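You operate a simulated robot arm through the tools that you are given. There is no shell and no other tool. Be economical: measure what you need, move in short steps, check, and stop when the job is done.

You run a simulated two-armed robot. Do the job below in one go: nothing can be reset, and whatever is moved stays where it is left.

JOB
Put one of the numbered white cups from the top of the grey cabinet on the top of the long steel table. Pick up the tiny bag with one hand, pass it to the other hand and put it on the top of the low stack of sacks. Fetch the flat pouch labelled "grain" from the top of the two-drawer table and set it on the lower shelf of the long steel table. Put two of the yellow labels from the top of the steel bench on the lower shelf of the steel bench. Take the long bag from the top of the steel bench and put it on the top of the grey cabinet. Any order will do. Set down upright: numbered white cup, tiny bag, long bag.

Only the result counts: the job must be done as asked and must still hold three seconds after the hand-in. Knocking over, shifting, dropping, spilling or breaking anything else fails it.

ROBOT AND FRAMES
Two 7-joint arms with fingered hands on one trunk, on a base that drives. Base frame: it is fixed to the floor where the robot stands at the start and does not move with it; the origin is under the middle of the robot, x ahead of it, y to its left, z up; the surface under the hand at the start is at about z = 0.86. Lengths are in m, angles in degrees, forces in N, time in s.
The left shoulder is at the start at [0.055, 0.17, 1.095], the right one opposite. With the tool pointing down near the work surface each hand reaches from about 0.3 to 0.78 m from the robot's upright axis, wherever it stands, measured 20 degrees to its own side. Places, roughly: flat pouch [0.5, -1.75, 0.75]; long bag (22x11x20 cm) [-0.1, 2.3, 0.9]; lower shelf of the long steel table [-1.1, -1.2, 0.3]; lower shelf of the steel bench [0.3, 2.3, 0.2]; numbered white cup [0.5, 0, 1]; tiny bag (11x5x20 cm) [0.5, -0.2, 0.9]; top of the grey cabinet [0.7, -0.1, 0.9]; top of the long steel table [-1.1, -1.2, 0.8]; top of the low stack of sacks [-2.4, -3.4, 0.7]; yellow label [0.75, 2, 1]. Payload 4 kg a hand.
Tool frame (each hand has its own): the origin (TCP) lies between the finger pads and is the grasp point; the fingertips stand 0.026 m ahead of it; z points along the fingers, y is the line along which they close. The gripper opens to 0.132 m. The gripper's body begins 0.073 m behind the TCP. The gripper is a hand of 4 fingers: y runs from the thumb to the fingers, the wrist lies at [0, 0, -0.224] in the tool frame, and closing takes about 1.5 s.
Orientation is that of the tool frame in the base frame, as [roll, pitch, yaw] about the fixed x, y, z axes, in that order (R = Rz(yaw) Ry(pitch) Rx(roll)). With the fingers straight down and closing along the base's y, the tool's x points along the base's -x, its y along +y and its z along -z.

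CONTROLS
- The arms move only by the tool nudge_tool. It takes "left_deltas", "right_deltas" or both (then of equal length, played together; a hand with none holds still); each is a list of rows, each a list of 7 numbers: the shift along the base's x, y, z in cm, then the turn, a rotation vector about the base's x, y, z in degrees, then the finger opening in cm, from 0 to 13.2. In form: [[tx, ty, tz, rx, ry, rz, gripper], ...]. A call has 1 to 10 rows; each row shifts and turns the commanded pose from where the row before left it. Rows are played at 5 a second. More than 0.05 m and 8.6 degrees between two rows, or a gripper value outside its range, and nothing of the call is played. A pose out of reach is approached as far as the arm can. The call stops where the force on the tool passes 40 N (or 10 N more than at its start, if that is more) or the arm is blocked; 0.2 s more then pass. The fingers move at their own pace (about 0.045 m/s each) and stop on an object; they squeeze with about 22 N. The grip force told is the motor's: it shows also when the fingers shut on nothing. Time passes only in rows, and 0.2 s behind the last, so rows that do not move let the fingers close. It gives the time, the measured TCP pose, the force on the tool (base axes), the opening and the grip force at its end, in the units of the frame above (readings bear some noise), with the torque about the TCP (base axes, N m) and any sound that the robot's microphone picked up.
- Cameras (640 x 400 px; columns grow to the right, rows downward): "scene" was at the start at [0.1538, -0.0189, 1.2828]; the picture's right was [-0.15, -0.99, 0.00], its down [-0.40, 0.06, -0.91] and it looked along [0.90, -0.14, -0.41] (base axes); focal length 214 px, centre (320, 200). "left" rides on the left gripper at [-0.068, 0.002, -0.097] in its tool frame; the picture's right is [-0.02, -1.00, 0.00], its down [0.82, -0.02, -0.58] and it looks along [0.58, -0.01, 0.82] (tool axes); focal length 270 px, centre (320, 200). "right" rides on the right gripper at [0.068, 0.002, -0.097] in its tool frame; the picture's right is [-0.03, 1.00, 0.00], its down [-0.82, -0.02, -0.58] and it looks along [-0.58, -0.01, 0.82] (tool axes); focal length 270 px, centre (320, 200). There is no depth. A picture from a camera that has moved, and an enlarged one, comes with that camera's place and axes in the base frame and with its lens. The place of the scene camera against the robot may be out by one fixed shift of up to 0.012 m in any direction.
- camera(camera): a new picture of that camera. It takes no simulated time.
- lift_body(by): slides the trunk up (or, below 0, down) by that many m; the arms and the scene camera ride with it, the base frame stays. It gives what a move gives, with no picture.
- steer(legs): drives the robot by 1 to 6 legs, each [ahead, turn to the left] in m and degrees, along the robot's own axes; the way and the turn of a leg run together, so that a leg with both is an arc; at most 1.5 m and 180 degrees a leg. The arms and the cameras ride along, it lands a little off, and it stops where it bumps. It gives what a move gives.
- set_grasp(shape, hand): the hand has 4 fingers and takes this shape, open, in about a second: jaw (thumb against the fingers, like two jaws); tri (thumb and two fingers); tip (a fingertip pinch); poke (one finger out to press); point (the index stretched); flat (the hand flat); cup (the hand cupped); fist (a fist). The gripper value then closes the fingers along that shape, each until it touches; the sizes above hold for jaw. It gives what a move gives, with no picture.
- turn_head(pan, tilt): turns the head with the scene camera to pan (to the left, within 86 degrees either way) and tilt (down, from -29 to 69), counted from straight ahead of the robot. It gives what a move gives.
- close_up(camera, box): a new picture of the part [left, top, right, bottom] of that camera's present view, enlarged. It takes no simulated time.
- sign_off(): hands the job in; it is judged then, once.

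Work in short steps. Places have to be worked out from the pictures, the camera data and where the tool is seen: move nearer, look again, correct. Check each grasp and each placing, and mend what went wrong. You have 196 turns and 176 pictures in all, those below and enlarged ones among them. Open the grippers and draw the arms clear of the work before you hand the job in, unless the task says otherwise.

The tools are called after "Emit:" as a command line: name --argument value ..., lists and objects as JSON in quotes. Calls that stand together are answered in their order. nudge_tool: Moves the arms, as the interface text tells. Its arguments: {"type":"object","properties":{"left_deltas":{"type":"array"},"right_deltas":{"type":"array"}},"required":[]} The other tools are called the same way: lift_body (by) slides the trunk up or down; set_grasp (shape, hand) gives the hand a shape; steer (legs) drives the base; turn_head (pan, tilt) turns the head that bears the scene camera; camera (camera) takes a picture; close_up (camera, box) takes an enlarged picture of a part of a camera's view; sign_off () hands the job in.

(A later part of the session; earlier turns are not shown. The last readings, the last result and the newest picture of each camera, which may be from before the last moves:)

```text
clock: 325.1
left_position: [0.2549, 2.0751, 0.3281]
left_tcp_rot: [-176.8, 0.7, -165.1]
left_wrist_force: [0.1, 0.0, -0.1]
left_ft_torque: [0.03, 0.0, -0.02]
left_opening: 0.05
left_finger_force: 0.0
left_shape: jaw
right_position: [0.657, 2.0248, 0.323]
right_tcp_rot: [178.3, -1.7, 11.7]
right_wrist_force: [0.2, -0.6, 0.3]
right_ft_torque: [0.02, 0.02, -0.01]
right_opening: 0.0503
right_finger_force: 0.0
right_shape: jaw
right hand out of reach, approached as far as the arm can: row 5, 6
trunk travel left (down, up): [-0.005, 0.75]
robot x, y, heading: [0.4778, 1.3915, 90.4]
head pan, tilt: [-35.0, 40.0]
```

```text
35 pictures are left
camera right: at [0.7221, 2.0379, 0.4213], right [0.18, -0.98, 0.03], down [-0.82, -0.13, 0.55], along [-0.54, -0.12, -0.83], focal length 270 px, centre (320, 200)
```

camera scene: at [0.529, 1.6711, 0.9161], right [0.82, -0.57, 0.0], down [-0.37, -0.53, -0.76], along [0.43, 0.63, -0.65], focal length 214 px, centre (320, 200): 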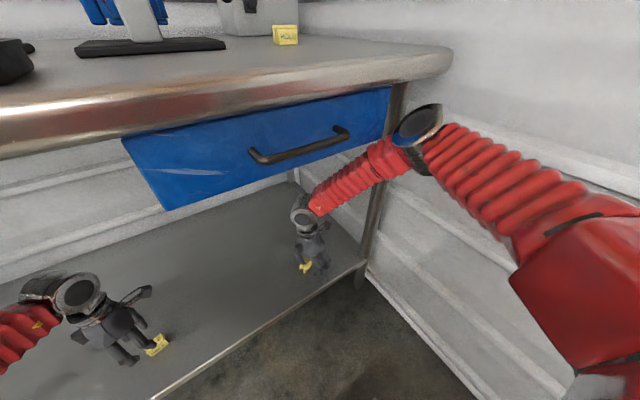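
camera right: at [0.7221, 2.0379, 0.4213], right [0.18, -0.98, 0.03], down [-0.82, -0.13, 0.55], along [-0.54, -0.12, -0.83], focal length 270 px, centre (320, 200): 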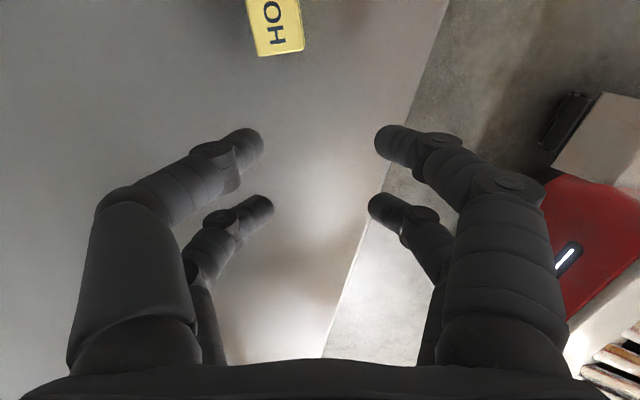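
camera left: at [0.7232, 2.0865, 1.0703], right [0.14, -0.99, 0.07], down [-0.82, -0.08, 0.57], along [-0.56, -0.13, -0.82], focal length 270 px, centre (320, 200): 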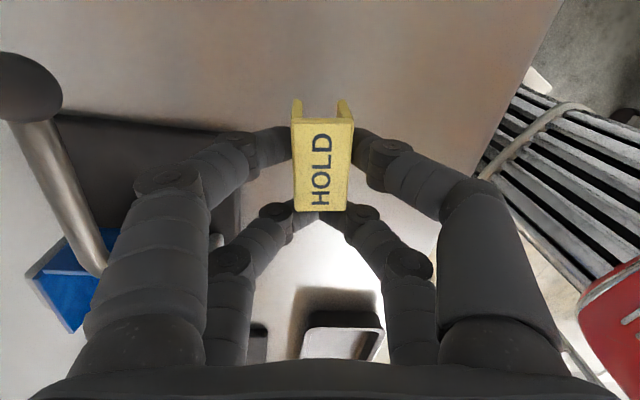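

Right hand is clear of its label; left is 3 cm above its own. Backing the base out 0.25 m.

Emit:
steer --legs '[[-0.25, 0]]'

Emit:
turn_head --pan 0 --tilt 35

Emit:
camera --camera "scene"

```text
clock: 327.0
left_position: [0.2586, 1.8195, 0.3265]
left_tcp_rot: [-176.7, 0.7, -165.1]
left_wrist_force: [0.2, 0.1, -0.2]
left_ft_torque: [-0.02, 0.04, -0.04]
left_opening: 0.0498
left_finger_force: 0.0
left_shape: jaw
right_position: [0.6599, 1.7675, 0.3229]
right_tcp_rot: [178.2, -1.6, 11.6]
right_wrist_force: [-0.3, 0.1, 0.1]
right_ft_torque: [0.0, -0.02, 0.01]
right_opening: 0.0499
right_finger_force: 0.0
right_shape: jaw
trunk travel left (down, up): [-0.005, 0.75]
robot x, y, heading: [0.4788, 1.1371, 90.6]
head pan, tilt: [-35.0, 40.0]
```

```text
clock: 328.0
left_position: [0.2579, 1.8197, 0.3283]
left_tcp_rot: [-176.8, 0.7, -165.1]
left_wrist_force: [0.2, 0.4, 0.7]
left_ft_torque: [0.02, 0.0, -0.01]
left_opening: 0.0497
left_finger_force: 0.1
left_shape: jaw
right_position: [0.6598, 1.7675, 0.324]
right_tcp_rot: [178.3, -1.7, 11.7]
right_wrist_force: [0.6, 0.2, -0.2]
right_ft_torque: [0.02, -0.04, -0.03]
right_opening: 0.0501
right_finger_force: 0.1
right_shape: jaw
trunk travel left (down, up): [-0.005, 0.75]
robot x, y, heading: [0.4818, 1.1355, 90.5]
head pan, tilt: [0.0, 35.0]
```

```text
34 pictures are left
camera scene: at [0.4798, 1.4309, 0.9247], right [1.0, 0.01, 0.0], down [0.01, -0.57, -0.82], along [-0.01, 0.82, -0.57], focal length 214 px, centre (320, 200)
```

scene: 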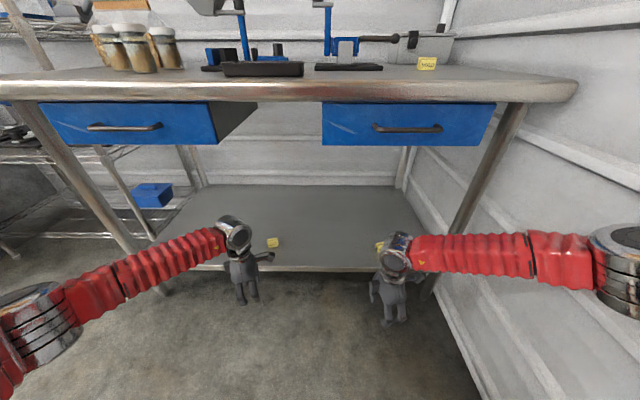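

Both labels stand on the lower shelf. Retracting hands, raising the trunk (also higher than before for the long bag).

Emit:
nudge_tool --left_deltas '[[0, -3, 1, 0, 0, 0, 5], [0, -3, 2, 0, 0, 0, 5], [0, -3, 4, 0, 0, 0, 5], [0, -1, 4.5, 0, 0, 0, 5], [0, 0, 4.5, 0, 0, 0, 5], [0, 0, 4.5, 0, 0, 0, 5], [0, 0, 4.5, 0, 0, 0, 5], [0, 0, 4.5, 0, 0, 0, 5], [0, 0, 4.5, 0, 0, 0, 5], [0, 0, 4.5, 0, 0, 0, 5]]' --right_deltas '[[0, -3, 1, 0, 0, 0, 5], [0, -2, 2, 0, 0, 0, 5], [0, 0, 4, 0, 0, 0, 5], [0, 0, 4.5, 0, 0, 0, 5], [0, 0, 4.5, 0, 0, 0, 5], [0, 0, 4.5, 0, 0, 0, 5], [0, 0, 4.5, 0, 0, 0, 5], [0, 0, 4.5, 0, 0, 0, 5], [0, 0, 4.5, 0, 0, 0, 5], [0, 0, 4.5, 0, 0, 0, 5]]'

Emit:
lift_body --by 0.5

Emit:
steer --legs '[[0, 40]]'

Emit:
steer --legs '[[0.55, 0]]'

Emit:
steer --legs '[[0, -40]]'

Emit:
turn_head --pan 15 --tilt 35

Emit:
camera --camera "scene"

```text
clock: 330.2
left_position: [0.26, 1.7153, 0.7161]
left_tcp_rot: [-176.9, 0.7, -165.1]
left_wrist_force: [0.3, 0.5, 0.1]
left_ft_torque: [-0.01, 0.03, 0.01]
left_opening: 0.0494
left_finger_force: 0.0
left_shape: jaw
right_position: [0.6604, 1.7148, 0.7074]
right_tcp_rot: [178.3, -1.7, 11.8]
right_wrist_force: [-1.1, -0.4, 0.0]
right_ft_torque: [0.01, -0.01, -0.03]
right_opening: 0.05
right_finger_force: 0.1
right_shape: jaw
trunk travel left (down, up): [-0.005, 0.75]
robot x, y, heading: [0.4809, 1.1365, 90.6]
head pan, tilt: [0.0, 35.0]
```

```text
refused: 0.5 is not a number from -0.4 to 0.4
```

```text
clock: 332.0
left_position: [0.0352, 1.5635, 0.714]
left_tcp_rot: [-176.7, 0.7, -139.5]
left_wrist_force: [-0.2, 0.4, -0.8]
left_ft_torque: [-0.02, 0.0, -0.05]
left_opening: 0.0498
left_finger_force: 0.0
left_shape: jaw
right_position: [0.3987, 1.7372, 0.7068]
right_tcp_rot: [178.2, -1.6, 37.5]
right_wrist_force: [-0.3, -0.4, 0.6]
right_ft_torque: [-0.01, -0.04, 0.0]
right_opening: 0.0502
right_finger_force: 0.1
right_shape: jaw
trunk travel left (down, up): [-0.005, 0.75]
robot x, y, heading: [0.5027, 1.1473, 116.5]
head pan, tilt: [0.0, 35.0]
stopped in leg 1: the robot was blocked; the commanded pose is now the measured one
```

```text
clock: 333.7
left_position: [-0.0471, 1.7298, 0.7178]
left_tcp_rot: [-176.8, 0.6, -139.3]
left_wrist_force: [-0.1, 0.4, 0.5]
left_ft_torque: [0.01, -0.01, 0.03]
left_opening: 0.0498
left_finger_force: 0.1
left_shape: jaw
right_position: [0.3162, 1.8896, 0.7099]
right_tcp_rot: [177.4, -1.0, 38.3]
right_wrist_force: [15.6, 4.3, -43.4]
right_ft_torque: [-2.71, 4.47, -0.4]
right_opening: 0.0502
right_finger_force: 0.0
right_shape: jaw
trunk travel left (down, up): [-0.005, 0.75]
robot x, y, heading: [0.4211, 1.3163, 116.1]
head pan, tilt: [0.0, 35.0]
stopped in leg 1: the robot was blocked; the commanded pose is now the measured one
```

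```text
clock: 334.9
left_position: [-0.0069, 1.7727, 0.7178]
left_tcp_rot: [-176.8, 0.6, -144.9]
left_wrist_force: [0.3, -0.3, 0.6]
left_ft_torque: [-0.02, -0.02, -0.02]
left_opening: 0.0498
left_finger_force: 0.0
left_shape: jaw
right_position: [0.3637, 1.8885, 0.7117]
right_tcp_rot: [177.6, -0.5, 34.5]
right_wrist_force: [10.8, -2.8, -23.3]
right_ft_torque: [-0.48, 3.07, -0.2]
right_opening: 0.0497
right_finger_force: 0.1
right_shape: jaw
trunk travel left (down, up): [-0.005, 0.75]
robot x, y, heading: [0.4198, 1.3102, 110.9]
head pan, tilt: [0.0, 35.0]
stopped in leg 1: the robot was blocked; the commanded pose is now the measured one
```

```text
clock: 335.6
left_position: [-0.0064, 1.7716, 0.7182]
left_tcp_rot: [-176.8, 0.7, -144.8]
left_wrist_force: [-1.1, 0.0, 0.2]
left_ft_torque: [0.0, -0.01, 0.04]
left_opening: 0.0498
left_finger_force: 0.0
left_shape: jaw
right_position: [0.3635, 1.8897, 0.7108]
right_tcp_rot: [177.7, -0.5, 34.5]
right_wrist_force: [15.8, -4.6, -32.4]
right_ft_torque: [-0.66, 4.26, -0.39]
right_opening: 0.0499
right_finger_force: 0.0
right_shape: jaw
trunk travel left (down, up): [-0.005, 0.75]
robot x, y, heading: [0.4183, 1.3107, 111.0]
head pan, tilt: [15.0, 35.0]
```

```text
33 pictures are left
camera scene: at [0.2983, 1.5738, 0.9262], right [0.81, 0.59, 0.0], down [0.33, -0.46, -0.82], along [-0.48, 0.66, -0.57], focal length 214 px, centre (320, 200)
```

scene: 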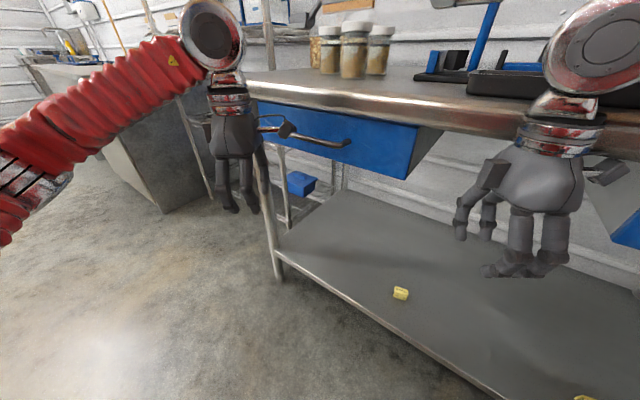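

The lift was refused (max 0.4) so the arms stayed low and the right hand bumped the bench edge. Backing away first.

Emit:
steer --legs '[[-0.18, 0]]'

Emit:
lift_body --by 0.4

Emit:
camera --camera "scene"

```text
clock: 337.1
left_position: [0.0549, 1.6017, 0.7162]
left_tcp_rot: [-176.7, 0.8, -144.5]
left_wrist_force: [-0.3, 0.2, -1.1]
left_ft_torque: [0.0, 0.05, 0.02]
left_opening: 0.05
left_finger_force: 0.1
left_shape: jaw
right_position: [0.4247, 1.7202, 0.7084]
right_tcp_rot: [177.5, -0.6, 34.7]
right_wrist_force: [-0.4, -0.7, -0.4]
right_ft_torque: [0.01, 0.0, 0.03]
right_opening: 0.0501
right_finger_force: 0.0
right_shape: jaw
trunk travel left (down, up): [-0.005, 0.75]
robot x, y, heading: [0.4855, 1.1446, 111.1]
head pan, tilt: [15.0, 35.0]
```

```text
clock: 341.0
left_position: [0.0543, 1.6025, 1.1162]
left_tcp_rot: [-176.6, 0.7, -144.5]
left_wrist_force: [0.0, -0.1, 0.7]
left_ft_torque: [0.01, -0.04, -0.01]
left_opening: 0.0497
left_finger_force: 0.1
left_shape: jaw
right_position: [0.4408, 1.6792, 1.2044]
right_tcp_rot: [-171.9, -3.1, 34.4]
right_wrist_force: [0.1, 0.0, -0.1]
right_ft_torque: [0.01, -0.03, 0.03]
right_opening: 0.0502
right_finger_force: 0.0
right_shape: jaw
trunk travel left (down, up): [-0.405, 0.35]
robot x, y, heading: [0.487, 1.1447, 111.3]
head pan, tilt: [15.0, 35.0]
```

```text
32 pictures are left
camera scene: at [0.4226, 1.2454, 1.3465], right [0.81, 0.59, 0.0], down [0.34, -0.46, -0.82], along [-0.49, 0.66, -0.57], focal length 214 px, centre (320, 200)
```

scene: 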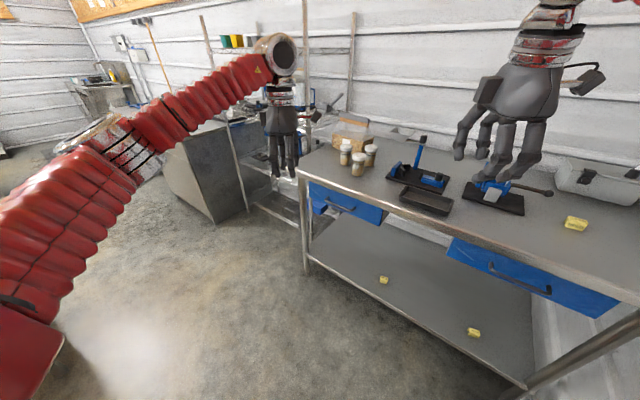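

All is intact. Raising 12 cm more, then moving to face the long bag.

Emit:
lift_body --by 0.12

Emit:
steer --legs '[[0, 20]]'

Emit:
steer --legs '[[0.5, 0]]'

Emit:
steer --legs '[[0, -40]]'

Emit:
turn_head --pan 10 --tilt 45

Emit:
camera --camera "scene"

```text
clock: 342.5
left_position: [0.0538, 1.6025, 1.236]
left_tcp_rot: [-176.6, 0.7, -144.6]
left_wrist_force: [-0.5, 0.1, -0.4]
left_ft_torque: [0.04, 0.01, 0.05]
left_opening: 0.05
left_finger_force: 0.2
left_shape: jaw
right_position: [0.4454, 1.6738, 1.3369]
right_tcp_rot: [-170.4, -3.2, 34.1]
right_wrist_force: [0.2, 0.1, 0.1]
right_ft_torque: [0.01, 0.0, -0.04]
right_opening: 0.0501
right_finger_force: 0.1
right_shape: jaw
trunk travel left (down, up): [-0.525, 0.23]
robot x, y, heading: [0.4892, 1.1422, 111.3]
head pan, tilt: [15.0, 35.0]
```

```text
clock: 343.7
left_position: [-0.0186, 1.5196, 1.236]
left_tcp_rot: [-176.6, 0.7, -134.3]
left_wrist_force: [-0.2, -1.1, 0.2]
left_ft_torque: [-0.01, -0.03, 0.01]
left_opening: 0.0501
left_finger_force: 0.0
left_shape: jaw
right_position: [0.3635, 1.6631, 1.3598]
right_tcp_rot: [-167.5, -3.1, 42.3]
right_wrist_force: [0.0, -0.3, -1.2]
right_ft_torque: [0.03, -0.02, -0.02]
right_opening: 0.0502
right_finger_force: 0.0
right_shape: jaw
trunk travel left (down, up): [-0.525, 0.23]
robot x, y, heading: [0.4908, 1.1487, 121.4]
head pan, tilt: [15.0, 35.0]
stopped in leg 1: the robot was blocked; the commanded pose is now the measured one
```

```text
clock: 346.6
left_position: [-0.2725, 1.9442, 1.2371]
left_tcp_rot: [-176.5, 0.6, -134.6]
left_wrist_force: [-0.9, 0.5, 0.3]
left_ft_torque: [-0.02, -0.01, -0.01]
left_opening: 0.0497
left_finger_force: 0.1
left_shape: jaw
right_position: [0.1089, 2.0859, 1.3587]
right_tcp_rot: [-167.5, -2.9, 42.1]
right_wrist_force: [0.1, 1.0, -1.7]
right_ft_torque: [-0.01, -0.05, 0.0]
right_opening: 0.0502
right_finger_force: 0.1
right_shape: jaw
trunk travel left (down, up): [-0.525, 0.23]
robot x, y, heading: [0.2353, 1.5727, 121.1]
head pan, tilt: [15.0, 35.0]
```

```text
clock: 349.2
left_position: [0.1089, 2.1839, 1.2384]
left_tcp_rot: [-176.7, 0.6, -176.7]
left_wrist_force: [0.5, -1.0, 0.5]
left_ft_torque: [-0.01, -0.01, 0.01]
left_opening: 0.0499
left_finger_force: 0.1
left_shape: jaw
right_position: [0.4876, 2.0318, 1.3596]
right_tcp_rot: [-167.6, -2.9, -0.1]
right_wrist_force: [-0.5, 0.3, -0.1]
right_ft_torque: [-0.03, -0.01, 0.01]
right_opening: 0.0502
right_finger_force: 0.1
right_shape: jaw
trunk travel left (down, up): [-0.525, 0.23]
robot x, y, heading: [0.1916, 1.5732, 79.3]
head pan, tilt: [15.0, 35.0]
```

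```text
clock: 349.9
left_position: [0.1122, 2.1818, 1.2391]
left_tcp_rot: [-176.9, 0.5, -176.9]
left_wrist_force: [0.9, -0.7, -0.4]
left_ft_torque: [0.02, 0.04, 0.0]
left_opening: 0.0496
left_finger_force: 0.0
left_shape: jaw
right_position: [0.4895, 2.0304, 1.359]
right_tcp_rot: [-167.4, -2.8, -0.1]
right_wrist_force: [0.4, -0.6, 1.0]
right_ft_torque: [0.02, 0.05, 0.01]
right_opening: 0.0499
right_finger_force: 0.1
right_shape: jaw
trunk travel left (down, up): [-0.525, 0.23]
robot x, y, heading: [0.1884, 1.571, 79.2]
head pan, tilt: [10.0, 45.0]
```

```text
31 pictures are left
camera scene: at [0.2015, 1.6679, 1.4528], right [1.0, -0.01, 0.0], down [-0.01, -0.71, -0.71], along [0.01, 0.71, -0.71], focal length 214 px, centre (320, 200)
```

scene: 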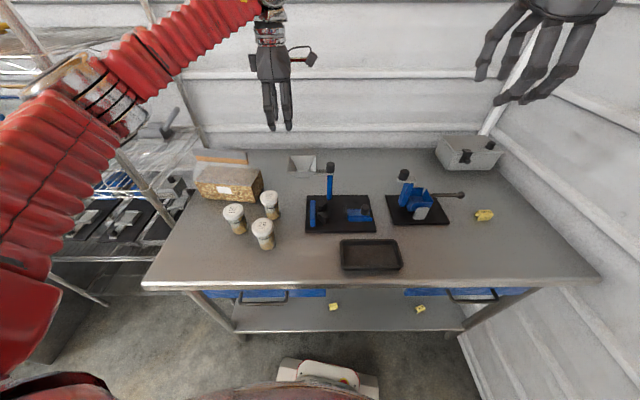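

The long bag is near [-0.13,2.3], turned about -10°. Zooming in on it.

Emit:
close_up --camera "scene" --box '[170, 130, 298, 255]'

Emit:
camera --camera "left"

```text
3.20 times, centred on (234, 192) of scene
camera zoom: at [0.2015, 1.6679, 1.4528], right [1.0, -0.01, 0.0], down [-0.01, -0.71, -0.71], along [0.01, 0.71, -0.71], focal length 686 px, centre (595, 224)
```

zoom: 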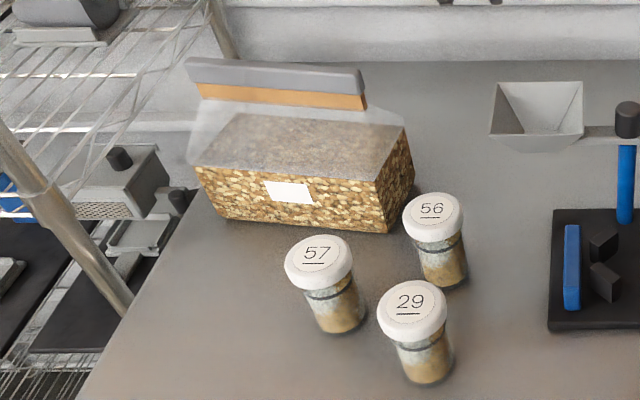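

```text
29 pictures are left
camera left: at [0.1798, 2.1917, 1.336], right [0.08, -1.0, 0.06], down [-0.82, -0.03, 0.57], along [-0.57, -0.09, -0.82], focal length 270 px, centre (320, 200)
```

left: 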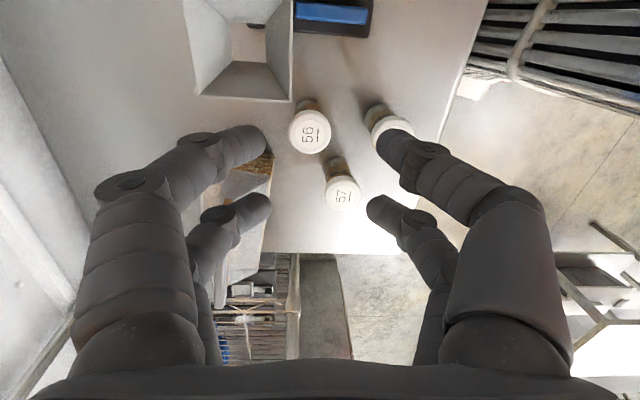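

Moving the left hand above the bag's clip (est. [-0.12,2.29]) and aligning yaw.

Emit:
nudge_tool --left_deltas '[[-3.7, 1.8, 0, 0, 0, -2, 8], [-3.7, 1.8, 0, 0, 0, -2, 8], [-3.7, 1.8, 0, 0, 0, -2, 8], [-3.7, 1.8, 0, 0, 0, -2, 8], [-3.7, 1.8, 0, 0, 0, -2, 8], [-3.7, 1.8, 0, 0, 0, -2, 8]]'

Emit:
camera --camera "left"

```text
clock: 351.3
left_position: [-0.1057, 2.2671, 1.2327]
left_tcp_rot: [-176.8, 0.8, 171.7]
left_wrist_force: [-0.3, 0.0, 0.0]
left_ft_torque: [0.0, -0.05, 0.01]
left_opening: 0.0793
left_finger_force: 0.0
left_shape: jaw
left hand out of reach, approached as far as the arm can: row 6
right_position: [0.4854, 2.0303, 1.361]
right_tcp_rot: [-167.4, -3.1, 0.0]
right_wrist_force: [0.1, -0.1, 0.5]
right_ft_torque: [-0.01, -0.05, -0.01]
right_opening: 0.0501
right_finger_force: 0.0
right_shape: jaw
trunk travel left (down, up): [-0.525, 0.23]
robot x, y, heading: [0.1902, 1.5717, 79.1]
head pan, tilt: [10.0, 45.0]
```

```text
28 pictures are left
camera left: at [-0.037, 2.2642, 1.3303], right [-0.12, -0.99, 0.06], down [-0.81, 0.13, 0.57], along [-0.57, 0.02, -0.82], focal length 270 px, centre (320, 200)
```

left: 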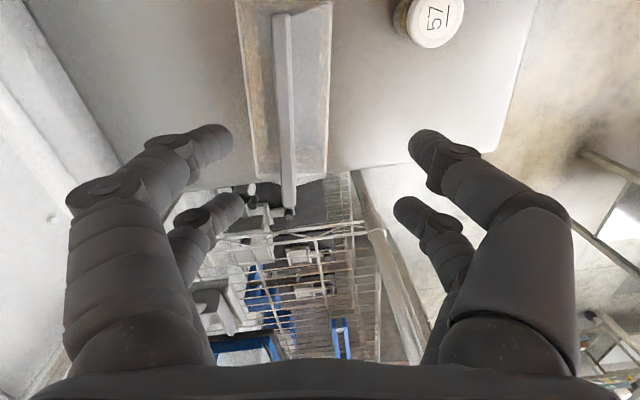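

Clip centre is about [-0.136,2.296], top z≈1.05 – just out of reach from here. I'll retract the hand, back off, and re-approach ~10 cm closer and to the left.

Emit:
nudge_tool --left_deltas '[[2.5, -4, 0, 0, 0, 0, 8], [2.5, -4, 0, 0, 0, 0, 8], [2.5, -4, 0, 0, 0, 0, 8], [2.5, -4, 0, 0, 0, 0, 8], [2.5, -4, 0, 0, 0, 0, 8]]' --right_deltas '[[0, -4, 0, 0, 0, 0, 5], [0, -4, 0, 0, 0, 0, 5], [0, -4, -2, 0, 0, 0, 5], [0, -2, -2, 0, 0, 0, 5], [0, 0, 0, 0, 0, 0, 5]]'

Emit:
steer --legs '[[-0.25, 0]]'

Emit:
steer --legs '[[0, 27]]'

Emit:
steer --legs '[[0.33, 0]]'

Emit:
steer --legs '[[0, -20]]'

```text
clock: 352.5
left_position: [0.02, 2.0649, 1.2312]
left_tcp_rot: [-176.7, 0.6, 171.3]
left_wrist_force: [0.5, 0.5, -0.5]
left_ft_torque: [0.01, -0.01, 0.0]
left_opening: 0.0792
left_finger_force: 0.1
left_shape: jaw
right_position: [0.4854, 1.8907, 1.3173]
right_tcp_rot: [-167.4, -2.9, -0.1]
right_wrist_force: [1.0, 0.1, 0.4]
right_ft_torque: [0.01, 0.01, -0.01]
right_opening: 0.0502
right_finger_force: 0.0
right_shape: jaw
trunk travel left (down, up): [-0.525, 0.23]
robot x, y, heading: [0.1923, 1.5754, 79.3]
head pan, tilt: [10.0, 45.0]
```

```text
clock: 354.3
left_position: [-0.0283, 1.8278, 1.2304]
left_tcp_rot: [-176.8, 0.7, 171.2]
left_wrist_force: [-0.4, -0.4, 0.2]
left_ft_torque: [0.02, 0.01, 0.02]
left_opening: 0.0795
left_finger_force: 0.0
left_shape: jaw
right_position: [0.4392, 1.6535, 1.3189]
right_tcp_rot: [-167.4, -3.0, -0.1]
right_wrist_force: [1.6, -0.1, 0.3]
right_ft_torque: [-0.01, 0.01, 0.01]
right_opening: 0.0499
right_finger_force: 0.1
right_shape: jaw
trunk travel left (down, up): [-0.525, 0.23]
robot x, y, heading: [0.1437, 1.3355, 79.2]
head pan, tilt: [10.0, 45.0]
```

```text
clock: 356.2
left_position: [-0.23, 1.6953, 1.2308]
left_tcp_rot: [-176.6, 0.7, -162.1]
left_wrist_force: [-0.8, 0.3, 0.4]
left_ft_torque: [-0.04, -0.02, 0.02]
left_opening: 0.0794
left_finger_force: 0.1
left_shape: jaw
right_position: [0.2661, 1.7494, 1.3193]
right_tcp_rot: [-167.5, -3.0, 26.6]
right_wrist_force: [0.0, 1.0, 0.0]
right_ft_torque: [0.0, 0.01, 0.01]
right_opening: 0.0499
right_finger_force: 0.1
right_shape: jaw
trunk travel left (down, up): [-0.525, 0.23]
robot x, y, heading: [0.1698, 1.3379, 105.9]
head pan, tilt: [10.0, 45.0]
```

```text
clock: 358.4
left_position: [-0.3102, 1.9919, 1.2316]
left_tcp_rot: [-176.7, 0.7, -162.8]
left_wrist_force: [-0.6, -1.0, 0.0]
left_ft_torque: [0.0, 0.0, -0.05]
left_opening: 0.0795
left_finger_force: 0.1
left_shape: jaw
right_position: [0.1855, 2.0403, 1.3198]
right_tcp_rot: [-167.4, -2.9, 26.1]
right_wrist_force: [-0.3, -0.2, -0.4]
right_ft_torque: [0.02, -0.01, -0.03]
right_opening: 0.0502
right_finger_force: 0.1
right_shape: jaw
trunk travel left (down, up): [-0.525, 0.23]
robot x, y, heading: [0.0808, 1.6307, 104.9]
head pan, tilt: [10.0, 45.0]
stopped in leg 1: the robot was blocked; the commanded pose is now the measured one
```

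```text
clock: 360.0
left_position: [-0.1583, 2.1056, 1.2326]
left_tcp_rot: [-176.6, 0.7, 176.7]
left_wrist_force: [-0.6, 1.5, -0.8]
left_ft_torque: [-0.01, 0.01, 0.02]
left_opening: 0.0795
left_finger_force: 0.1
left_shape: jaw
right_position: [0.3217, 1.9782, 1.3198]
right_tcp_rot: [-167.5, -2.9, 5.5]
right_wrist_force: [0.5, 0.5, -0.6]
right_ft_torque: [0.01, 0.01, 0.01]
right_opening: 0.0501
right_finger_force: 0.0
right_shape: jaw
trunk travel left (down, up): [-0.525, 0.23]
robot x, y, heading: [0.0648, 1.6308, 84.2]
head pan, tilt: [10.0, 45.0]
```

Now in good position. Extending the left hand over the clip and checking.

Emit:
nudge_tool --left_deltas '[[0, 4, 0, 0, 0, -2.5, 8], [0, 4, 0, 0, 0, -2.5, 8], [0, 4, 0, 0, 0, 0, 8], [0, 4, -1, 0, 0, 0, 8], [0.3, 3, -3, 0, 0, 0, 8], [0, 0, -4, 0, 0, 0, 8]]'

Emit:
camera --camera "left"

```text
clock: 361.4
left_position: [-0.1579, 2.2983, 1.1476]
left_tcp_rot: [-176.7, 0.8, 171.7]
left_wrist_force: [-0.4, -0.1, -0.9]
left_ft_torque: [-0.01, -0.01, -0.01]
left_opening: 0.0797
left_finger_force: 0.0
left_shape: jaw
right_position: [0.3206, 1.979, 1.3201]
right_tcp_rot: [-167.5, -3.1, 5.5]
right_wrist_force: [0.3, 0.6, -0.4]
right_ft_torque: [-0.02, -0.01, -0.02]
right_opening: 0.0499
right_finger_force: 0.1
right_shape: jaw
trunk travel left (down, up): [-0.525, 0.23]
robot x, y, heading: [0.0628, 1.6354, 84.3]
head pan, tilt: [10.0, 45.0]
```

```text
27 pictures are left
camera left: at [-0.0881, 2.2938, 1.2444], right [-0.12, -0.99, 0.06], down [-0.81, 0.13, 0.57], along [-0.57, 0.02, -0.82], focal length 270 px, centre (320, 200)
```

left: 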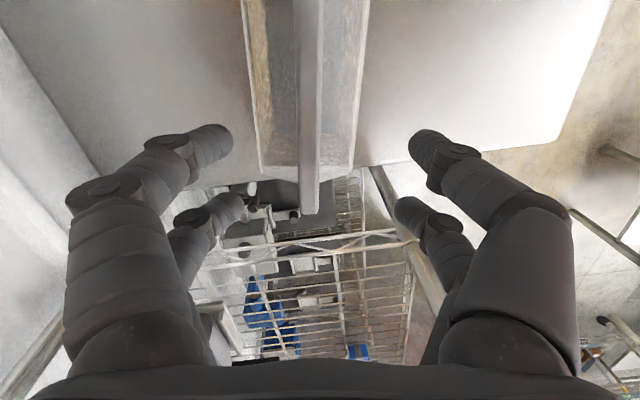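

Almost centred; shifting +y 0.8 cm and lowering to z≈1.03.

Emit:
nudge_tool --left_deltas '[[0, 0.8, -3, 0, 0, 0, 8], [0, 0, -3, 0, 0, 0, 8], [0, 0, -2.5, 0, 0, 0, 8], [0, 0, -2, 0, 0, 0, 8], [0, 0, -1.2, 0, 0, 0, 8]]'

Emit:
camera --camera "left"

```text
clock: 362.6
left_position: [-0.157, 2.3038, 1.0325]
left_tcp_rot: [-176.5, 0.7, 171.7]
left_wrist_force: [-0.2, 0.4, -0.6]
left_ft_torque: [-0.04, 0.0, 0.0]
left_opening: 0.0798
left_finger_force: 0.1
left_shape: jaw
right_position: [0.3219, 1.9776, 1.3207]
right_tcp_rot: [-167.5, -3.0, 5.5]
right_wrist_force: [-0.8, -0.1, 0.2]
right_ft_torque: [0.01, 0.02, 0.0]
right_opening: 0.0501
right_finger_force: 0.1
right_shape: jaw
trunk travel left (down, up): [-0.525, 0.23]
robot x, y, heading: [0.0619, 1.6329, 84.5]
head pan, tilt: [10.0, 45.0]
```

```text
26 pictures are left
camera left: at [-0.0878, 2.3008, 1.1305], right [-0.12, -0.99, 0.06], down [-0.81, 0.13, 0.57], along [-0.57, 0.02, -0.82], focal length 270 px, centre (320, 200)
```

left: 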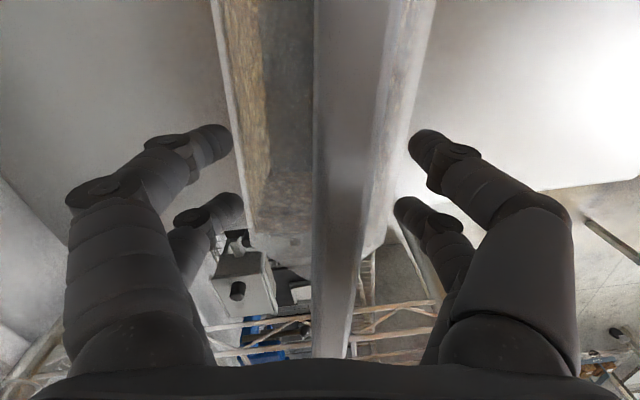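

The clip (top z≈1.06) sits between the fingers. Closing fully.

Emit:
nudge_tool --left_deltas '[[0, -0.5, 0, 0, 0, 0, 6], [0, 0, 0, 0, 0, 0, 3], [0, 0, 0, 0, 0, 0, 0], [0, 0, 0, 0, 0, 0, 0], [0, 0, 0, 0, 0, 0, 0], [0, 0, 0, 0, 0, 0, 0], [0, 0, 0, 0, 0, 0, 0], [0, 0, 0, 0, 0, 0, 0]]'

Emit:
nudge_tool --left_deltas '[[0, 0, 0.7, 0, 0, 0, 0], [0, 0, 1, 0, 0, 0, 0], [0, 0, 1, 0, 0, 0, 0], [0, 0, 0, 0, 0, 0, 0]]'

Emit:
camera --camera "left"

Emit:
camera --camera "scene"

```text
clock: 363.9
left_position: [-0.1557, 2.3007, 1.0476]
left_tcp_rot: [-177.7, 0.8, 171.8]
left_wrist_force: [-1.8, -0.5, 32.2]
left_ft_torque: [0.1, 0.43, 0.12]
left_opening: 0.0168
left_finger_force: 22.0
left_shape: jaw
right_position: [0.3229, 1.9759, 1.3218]
right_tcp_rot: [-167.3, -2.9, 5.6]
right_wrist_force: [0.5, -0.3, -0.5]
right_ft_torque: [-0.03, -0.05, -0.02]
right_opening: 0.0501
right_finger_force: 0.1
right_shape: jaw
trunk travel left (down, up): [-0.525, 0.23]
robot x, y, heading: [0.063, 1.6336, 84.5]
head pan, tilt: [10.0, 45.0]
stopped in row 6 (left hand): the force on the tool passed its limit at 42 N (the readings are from after the stop); the commanded pose is now the measured one
```

```text
clock: 364.9
left_position: [-0.1591, 2.3007, 1.0667]
left_tcp_rot: [-177.0, 0.8, 171.7]
left_wrist_force: [-0.6, 0.5, -8.3]
left_ft_torque: [0.07, 0.26, -0.02]
left_opening: 0.0144
left_finger_force: 21.9
left_shape: jaw
right_position: [0.322, 1.9794, 1.3199]
right_tcp_rot: [-167.6, -3.0, 5.5]
right_wrist_force: [-0.5, 0.0, 0.3]
right_ft_torque: [-0.03, -0.05, -0.01]
right_opening: 0.05
right_finger_force: 0.1
right_shape: jaw
trunk travel left (down, up): [-0.525, 0.23]
robot x, y, heading: [0.066, 1.6347, 84.4]
head pan, tilt: [10.0, 45.0]
```

```text
25 pictures are left
camera left: at [-0.0896, 2.2973, 1.1635], right [-0.12, -0.99, 0.05], down [-0.81, 0.13, 0.57], along [-0.57, 0.02, -0.82], focal length 270 px, centre (320, 200)
```

left: 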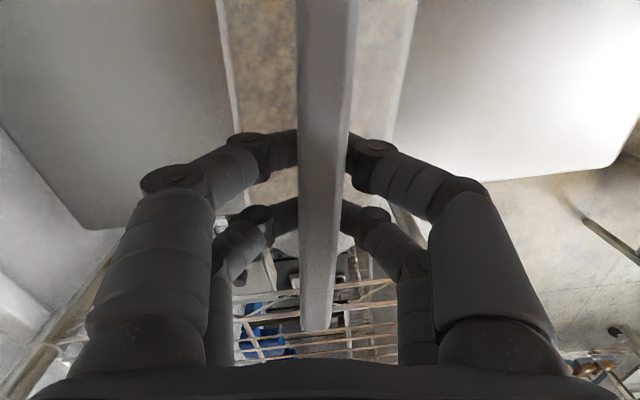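

```text
24 pictures are left
camera scene: at [0.0626, 1.729, 1.4525], right [1.0, 0.08, 0.0], down [0.05, -0.71, -0.71], along [-0.05, 0.7, -0.71], focal length 214 px, centre (320, 200)
```

scene: 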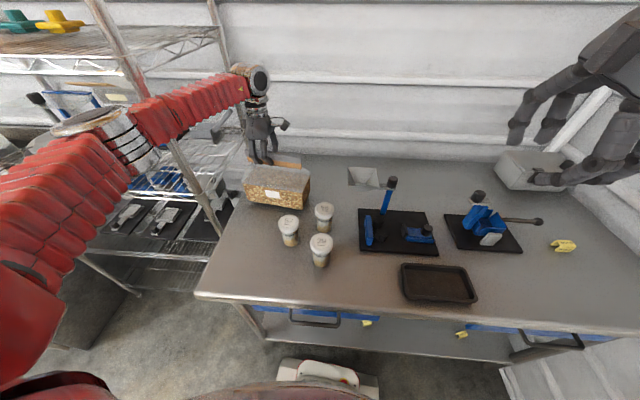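

The bag is lifted (≈8 N load), the cap resting on the fingers. Lifting with the trunk to clear the jars, then backing out.

Emit:
lift_body --by 0.2

Emit:
steer --legs '[[-0.4, 0]]'

Emit:
camera --camera "scene"

```text
clock: 367.1
left_position: [-0.1564, 2.302, 1.266]
left_tcp_rot: [-177.2, 0.9, 171.8]
left_wrist_force: [-0.3, 0.6, -10.1]
left_ft_torque: [0.06, 0.2, 0.01]
left_opening: 0.0143
left_finger_force: 21.8
left_shape: jaw
right_position: [0.3217, 1.9782, 1.52]
right_tcp_rot: [-167.6, -2.9, 5.5]
right_wrist_force: [-1.1, 0.8, 1.1]
right_ft_torque: [0.03, 0.02, 0.02]
right_opening: 0.0502
right_finger_force: 0.0
right_shape: jaw
trunk travel left (down, up): [-0.725, 0.03]
robot x, y, heading: [0.0638, 1.634, 84.3]
head pan, tilt: [10.0, 45.0]
```

```text
clock: 369.6
left_position: [-0.1998, 1.9074, 1.2668]
left_tcp_rot: [-177.1, 0.7, 172.3]
left_wrist_force: [0.9, 0.0, -9.7]
left_ft_torque: [0.02, 0.21, -0.03]
left_opening: 0.0141
left_finger_force: 22.1
left_shape: jaw
right_position: [0.2826, 1.5885, 1.5204]
right_tcp_rot: [-167.6, -2.9, 5.9]
right_wrist_force: [0.2, -0.2, -0.3]
right_ft_torque: [-0.04, 0.0, 0.0]
right_opening: 0.0498
right_finger_force: 0.0
right_shape: jaw
trunk travel left (down, up): [-0.725, 0.03]
robot x, y, heading: [0.0275, 1.2401, 85.0]
head pan, tilt: [10.0, 45.0]
```

```text
23 pictures are left
camera scene: at [0.0242, 1.3283, 1.6528], right [1.0, 0.09, 0.0], down [0.06, -0.71, -0.71], along [-0.06, 0.7, -0.71], focal length 214 px, centre (320, 200)
```

scene: 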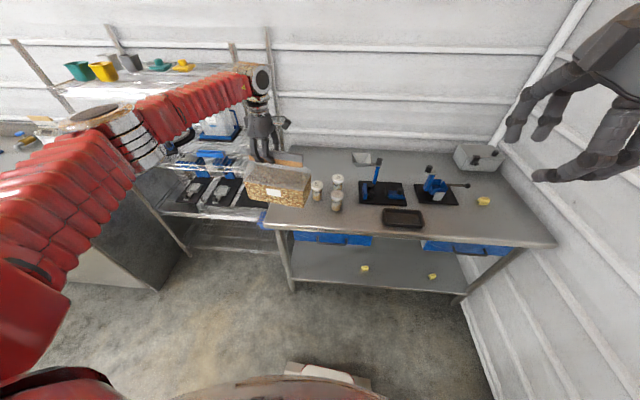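

Long bag held upright; bench items untouched. Drawing the bag in, then reversing along the aisle toward the cabinet.

Emit:
nudge_tool --left_deltas '[[0.5, -3, 0, 0, 0, 0, 0], [0.5, -3, 0, 0, 0, 0, 0], [0.5, -3, 0, 0, 0, 0, 0], [0.5, -3, 0, 0, 0, 0, 0], [0.5, -3, 0, 0, 0, 0, 0], [0, -3, 0, 0, 0, 0, 0]]'

Emit:
steer --legs '[[0, -10]]'

Emit:
steer --legs '[[-0.9, 0]]'

Emit:
steer --legs '[[0, 13]]'

Emit:
steer --legs '[[-0.85, 0]]'

```text
clock: 370.9
left_position: [-0.1777, 1.7257, 1.2676]
left_tcp_rot: [-177.2, 0.9, 172.3]
left_wrist_force: [0.6, 0.5, -8.8]
left_ft_torque: [0.03, 0.25, -0.03]
left_opening: 0.0141
left_finger_force: 21.8
left_shape: jaw
right_position: [0.2808, 1.5859, 1.5224]
right_tcp_rot: [-167.5, -3.0, 6.0]
right_wrist_force: [-0.1, -0.5, 0.6]
right_ft_torque: [0.0, -0.02, -0.01]
right_opening: 0.0501
right_finger_force: 0.1
right_shape: jaw
trunk travel left (down, up): [-0.725, 0.03]
robot x, y, heading: [0.031, 1.2395, 84.9]
head pan, tilt: [10.0, 45.0]
```

```text
clock: 372.1
left_position: [-0.0875, 1.7521, 1.2687]
left_tcp_rot: [-177.2, 0.8, 162.2]
left_wrist_force: [-0.1, -1.1, -9.4]
left_ft_torque: [0.04, 0.18, -0.02]
left_opening: 0.0139
left_finger_force: 21.8
left_shape: jaw
right_position: [0.3382, 1.5338, 1.5216]
right_tcp_rot: [-167.5, -3.0, -4.1]
right_wrist_force: [-0.3, -0.6, -0.2]
right_ft_torque: [0.03, 0.0, -0.01]
right_opening: 0.05
right_finger_force: 0.0
right_shape: jaw
trunk travel left (down, up): [-0.725, 0.03]
robot x, y, heading: [0.0144, 1.2374, 74.9]
head pan, tilt: [10.0, 45.0]
```

```text
clock: 376.8
left_position: [-0.3199, 0.9078, 1.2676]
left_tcp_rot: [-177.1, 0.8, 162.0]
left_wrist_force: [0.0, 1.1, -8.8]
left_ft_torque: [0.06, 0.13, -0.01]
left_opening: 0.0139
left_finger_force: 22.0
left_shape: jaw
right_position: [0.1068, 0.6889, 1.5213]
right_tcp_rot: [-167.6, -2.9, -4.3]
right_wrist_force: [-0.9, -0.7, -0.9]
right_ft_torque: [0.01, 0.01, -0.02]
right_opening: 0.05
right_finger_force: 0.1
right_shape: jaw
trunk travel left (down, up): [-0.725, 0.03]
robot x, y, heading: [-0.2166, 0.3954, 74.9]
head pan, tilt: [10.0, 45.0]
```

```text
clock: 378.1
left_position: [-0.431, 0.8722, 1.2695]
left_tcp_rot: [-177.1, 0.7, 174.8]
left_wrist_force: [0.3, 0.0, -9.2]
left_ft_torque: [0.06, 0.21, -0.02]
left_opening: 0.0141
left_finger_force: 22.5
left_shape: jaw
right_position: [0.0335, 0.7517, 1.5232]
right_tcp_rot: [-167.5, -2.8, 8.5]
right_wrist_force: [0.8, -0.1, -0.2]
right_ft_torque: [0.0, 0.03, 0.0]
right_opening: 0.0499
right_finger_force: 0.0
right_shape: jaw
trunk travel left (down, up): [-0.725, 0.03]
robot x, y, heading: [-0.1999, 0.391, 87.7]
head pan, tilt: [10.0, 45.0]
```

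```text
clock: 382.6
left_position: [-0.4674, 0.0261, 1.2695]
left_tcp_rot: [-177.2, 0.8, 175.1]
left_wrist_force: [-0.5, 0.5, -8.7]
left_ft_torque: [0.01, 0.22, 0.0]
left_opening: 0.0138
left_finger_force: 22.0
left_shape: jaw
right_position: [-0.0033, -0.0895, 1.5211]
right_tcp_rot: [-167.6, -2.9, 8.9]
right_wrist_force: [0.5, 0.4, -0.3]
right_ft_torque: [-0.02, 0.02, 0.02]
right_opening: 0.0497
right_finger_force: 0.1
right_shape: jaw
trunk travel left (down, up): [-0.725, 0.03]
robot x, y, heading: [-0.2371, -0.4507, 87.9]
head pan, tilt: [10.0, 45.0]
```

Turning right to face the cabinet.

Emit:
steer --legs '[[0, -44]]'

Emit:
steer --legs '[[0, -43]]'

Emit:
turn_head --pan 5 --tilt 40

Emit:
camera --camera "scene"

```text
clock: 385.3
left_position: [-0.0792, 0.0553, 1.2694]
left_tcp_rot: [-177.1, 0.7, 132.0]
left_wrist_force: [-0.5, -0.5, -9.4]
left_ft_torque: [0.11, 0.08, 0.02]
left_opening: 0.0137
left_finger_force: 21.8
left_shape: jaw
right_position: [0.1809, -0.3477, 1.5218]
right_tcp_rot: [-167.5, -3.0, -34.2]
right_wrist_force: [-0.4, -0.9, -0.7]
right_ft_torque: [0.0, 0.01, -0.02]
right_opening: 0.05
right_finger_force: 0.1
right_shape: jaw
trunk travel left (down, up): [-0.725, 0.03]
robot x, y, heading: [-0.263, -0.423, 44.8]
head pan, tilt: [10.0, 45.0]
```

```text
clock: 387.9
left_position: [0.2039, -0.2057, 1.2699]
left_tcp_rot: [-177.2, 0.8, 88.1]
left_wrist_force: [0.4, 0.1, -9.3]
left_ft_torque: [0.16, -0.13, 0.05]
left_opening: 0.0137
left_finger_force: 21.9
left_shape: jaw
right_position: [0.1107, -0.6758, 1.5237]
right_tcp_rot: [-167.6, -3.1, -78.2]
right_wrist_force: [0.4, 0.1, 0.1]
right_ft_torque: [-0.03, 0.02, -0.01]
right_opening: 0.0503
right_finger_force: 0.0
right_shape: jaw
trunk travel left (down, up): [-0.725, 0.03]
robot x, y, heading: [-0.2651, -0.3818, 1.2]
head pan, tilt: [10.0, 45.0]
```

```text
clock: 388.6
left_position: [0.2036, -0.2085, 1.2705]
left_tcp_rot: [-177.0, 0.6, 88.2]
left_wrist_force: [0.7, -0.4, -8.1]
left_ft_torque: [0.24, -0.11, -0.03]
left_opening: 0.0141
left_finger_force: 22.1
left_shape: jaw
right_position: [0.1107, -0.6802, 1.5221]
right_tcp_rot: [-167.6, -2.7, -78.1]
right_wrist_force: [-0.2, -0.3, -0.5]
right_ft_torque: [0.08, -0.03, 0.02]
right_opening: 0.0501
right_finger_force: 0.1
right_shape: jaw
trunk travel left (down, up): [-0.725, 0.03]
robot x, y, heading: [-0.2638, -0.3783, 1.5]
head pan, tilt: [5.0, 40.0]
```

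```text
22 pictures are left
camera scene: at [-0.1616, -0.3816, 1.66], right [0.11, -0.99, 0.0], down [-0.64, -0.07, -0.76], along [0.76, 0.09, -0.64], focal length 214 px, centre (320, 200)
```

scene: 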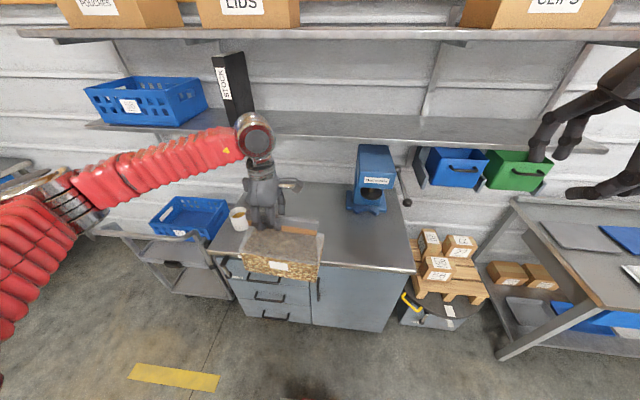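

Cup 59 and press are in view; bag target is the free spot at about [0.52,-0.27]. Driving 0.2 m forward, extending, and lowering with the trunk.

Emit:
steer --legs '[[0.2, 0]]'

Emit:
nudge_tool --left_deltas '[[3, -1.5, 0, 0, 0, 0, 0], [3, -1.5, 0, 0, 0, 0, 0], [3, -1.5, 0, 0, 0, 0, 0], [3, -1.5, 0, 0, 0, 0, 0], [0, 0, 0, 0, 0, 0, 0]]'

Emit:
lift_body --by -0.18

Emit:
camera --camera "scene"

```text
clock: 390.2
left_position: [0.4081, -0.2039, 1.2699]
left_tcp_rot: [-177.1, 0.7, 87.9]
left_wrist_force: [0.2, 0.1, -9.0]
left_ft_torque: [0.23, -0.12, 0.07]
left_opening: 0.0139
left_finger_force: 21.7
left_shape: jaw
right_position: [0.3137, -0.6745, 1.5222]
right_tcp_rot: [-167.5, -3.0, -78.3]
right_wrist_force: [0.4, -0.1, 0.4]
right_ft_torque: [-0.03, 0.03, -0.03]
right_opening: 0.05
right_finger_force: 0.1
right_shape: jaw
trunk travel left (down, up): [-0.725, 0.03]
robot x, y, heading: [-0.0579, -0.3777, 1.1]
head pan, tilt: [5.0, 40.0]
```

```text
clock: 391.4
left_position: [0.5279, -0.261, 1.2698]
left_tcp_rot: [-177.1, 0.8, 87.9]
left_wrist_force: [-0.9, -0.3, -8.6]
left_ft_torque: [0.21, -0.03, -0.01]
left_opening: 0.0142
left_finger_force: 22.4
left_shape: jaw
right_position: [0.3138, -0.6719, 1.5247]
right_tcp_rot: [-167.5, -2.9, -78.3]
right_wrist_force: [-0.4, 0.1, -0.3]
right_ft_torque: [0.01, 0.01, 0.02]
right_opening: 0.0502
right_finger_force: 0.1
right_shape: jaw
trunk travel left (down, up): [-0.725, 0.03]
robot x, y, heading: [-0.0594, -0.375, 1.2]
head pan, tilt: [5.0, 40.0]
```

```text
clock: 393.4
left_position: [0.528, -0.2631, 1.0902]
left_tcp_rot: [-177.1, 0.8, 87.9]
left_wrist_force: [0.1, 0.1, -8.4]
left_ft_torque: [0.2, 0.0, -0.02]
left_opening: 0.0142
left_finger_force: 21.8
left_shape: jaw
right_position: [0.3137, -0.6734, 1.3445]
right_tcp_rot: [-167.6, -2.9, -78.2]
right_wrist_force: [0.0, -1.1, 0.8]
right_ft_torque: [0.02, 0.03, 0.01]
right_opening: 0.0501
right_finger_force: 0.1
right_shape: jaw
trunk travel left (down, up): [-0.545, 0.21]
robot x, y, heading: [-0.0572, -0.3787, 1.0]
head pan, tilt: [5.0, 40.0]
```

```text
21 pictures are left
camera scene: at [0.0471, -0.3729, 1.4801], right [0.11, -0.99, 0.0], down [-0.64, -0.07, -0.77], along [0.76, 0.08, -0.64], focal length 214 px, centre (320, 200)
```

scene: 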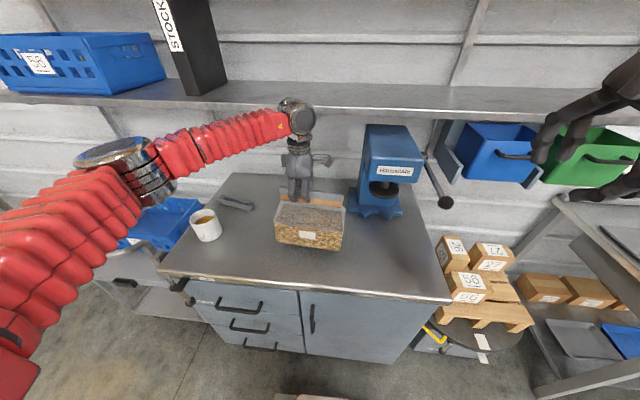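

Bag is over free space, ~6 cm above the top. Lowering with small steps to contact.

Emit:
nudge_tool --left_deltas '[[0, 0, -2, 0, 0, 0, 0], [0, 0, -1.5, 0, 0, 0, 0], [0, 0, -1, 0, 0, 0, 0], [0, 0, 0, 0, 0, 0, 0]]'

Emit:
nudge_tool --left_deltas '[[0, 0, -0.5, 0, 0, 0, 0], [0, 0, -0.4, 0, 0, 0, 0], [0, 0, 0, 0, 0, 0, 0]]'

Emit:
nudge_tool --left_deltas '[[0, 0, -0.4, 0, 0, 0, 0], [0, 0, -0.3, 0, 0, 0, 0], [0, 0, 0, 0, 0, 0, 0]]'

```text
clock: 394.4
left_position: [0.5261, -0.2632, 1.0459]
left_tcp_rot: [-177.1, 0.8, 88.0]
left_wrist_force: [-0.6, 0.4, -9.1]
left_ft_torque: [0.2, -0.07, 0.06]
left_opening: 0.0141
left_finger_force: 22.1
left_shape: jaw
right_position: [0.3144, -0.6733, 1.3443]
right_tcp_rot: [-167.5, -2.9, -78.4]
right_wrist_force: [-0.8, 0.6, 0.7]
right_ft_torque: [0.01, 0.01, 0.02]
right_opening: 0.0501
right_finger_force: 0.2
right_shape: jaw
trunk travel left (down, up): [-0.545, 0.21]
robot x, y, heading: [-0.0624, -0.3777, 1.0]
head pan, tilt: [5.0, 40.0]
```

```text
clock: 395.2
left_position: [0.5263, -0.2627, 1.0368]
left_tcp_rot: [-177.2, 0.8, 88.0]
left_wrist_force: [0.6, 0.6, -6.5]
left_ft_torque: [0.1, -0.06, 0.01]
left_opening: 0.0143
left_finger_force: 22.2
left_shape: jaw
right_position: [0.3134, -0.6739, 1.3446]
right_tcp_rot: [-167.5, -3.0, -78.3]
right_wrist_force: [-0.2, 0.3, -0.5]
right_ft_torque: [0.01, 0.01, -0.01]
right_opening: 0.0499
right_finger_force: 0.2
right_shape: jaw
trunk travel left (down, up): [-0.545, 0.21]
robot x, y, heading: [-0.0603, -0.3772, 1.2]
head pan, tilt: [5.0, 40.0]
```

```text
clock: 396.0
left_position: [0.5238, -0.2645, 1.0335]
left_tcp_rot: [-177.5, 0.9, 87.8]
left_wrist_force: [-7.3, 2.4, 19.1]
left_ft_torque: [0.01, 0.0, -0.04]
left_opening: 0.0153
left_finger_force: 21.9
left_shape: jaw
right_position: [0.3098, -0.6737, 1.3455]
right_tcp_rot: [-167.5, -2.9, -78.3]
right_wrist_force: [-0.8, 0.6, 0.4]
right_ft_torque: [-0.01, 0.01, 0.02]
right_opening: 0.0498
right_finger_force: 0.2
right_shape: jaw
trunk travel left (down, up): [-0.545, 0.21]
robot x, y, heading: [-0.056, -0.3721, 1.0]
head pan, tilt: [5.0, 40.0]
```

Contact made. Easing 3 mm up and opening slowly.

Emit:
nudge_tool --left_deltas '[[0, 0, 0.3, 0, 0, 0, 0], [0, 0, 0, 0, 0, 0, 2.5], [0, 0, 0, 0, 0, 0, 4], [0, 0, 0, 0, 0, 0, 6], [0, 0, 0, 0, 0, 0, 8], [0, 0, 0, 0, 0, 0, 8.5], [0, 0, 0, 0, 0, 0, 8.5]]'

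Emit:
camera --camera "left"

Emit:
close_up --camera "scene" --box '[180, 90, 420, 300]'

```text
clock: 397.6
left_position: [0.526, -0.2637, 1.0338]
left_tcp_rot: [-177.1, 0.8, 88.0]
left_wrist_force: [-0.3, -0.2, 0.0]
left_ft_torque: [0.02, 0.01, 0.0]
left_opening: 0.0848
left_finger_force: 0.0
left_shape: jaw
right_position: [0.313, -0.6736, 1.3451]
right_tcp_rot: [-167.5, -3.0, -78.3]
right_wrist_force: [-1.0, -1.0, 0.0]
right_ft_torque: [-0.01, -0.02, -0.02]
right_opening: 0.05
right_finger_force: 0.1
right_shape: jaw
trunk travel left (down, up): [-0.545, 0.21]
robot x, y, heading: [-0.057, -0.3774, 1.3]
head pan, tilt: [5.0, 40.0]
```

```text
20 pictures are left
camera left: at [0.5321, -0.3319, 1.1307], right [-1.0, 0.01, 0.05], down [0.04, 0.82, 0.57], along [-0.04, 0.57, -0.82], focal length 270 px, centre (320, 200)
```

left: 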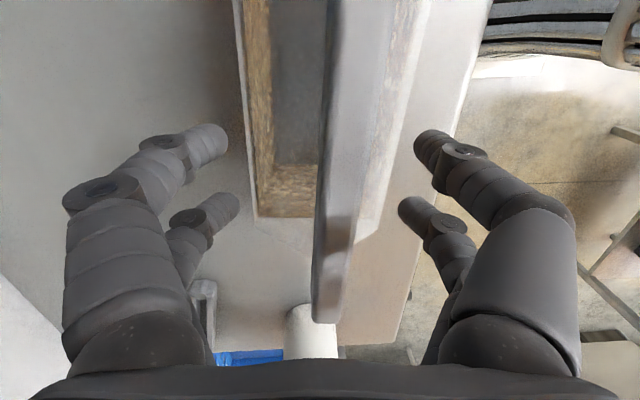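

```text
1.90 times, centred on (300, 195) of scene
camera zoom: at [0.0465, -0.3731, 1.48], right [0.11, -0.99, 0.0], down [-0.64, -0.07, -0.77], along [0.76, 0.08, -0.64], focal length 408 px, centre (358, 210)
```

zoom: 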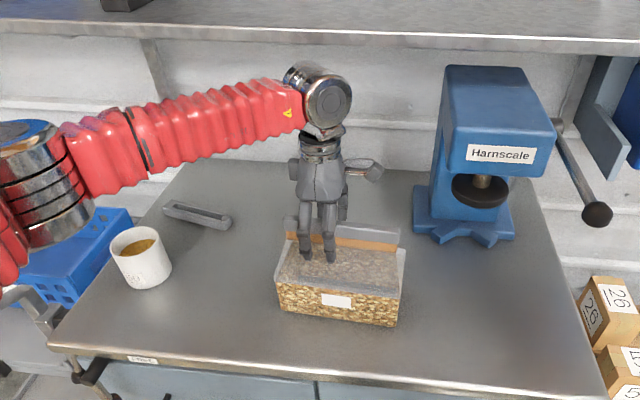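

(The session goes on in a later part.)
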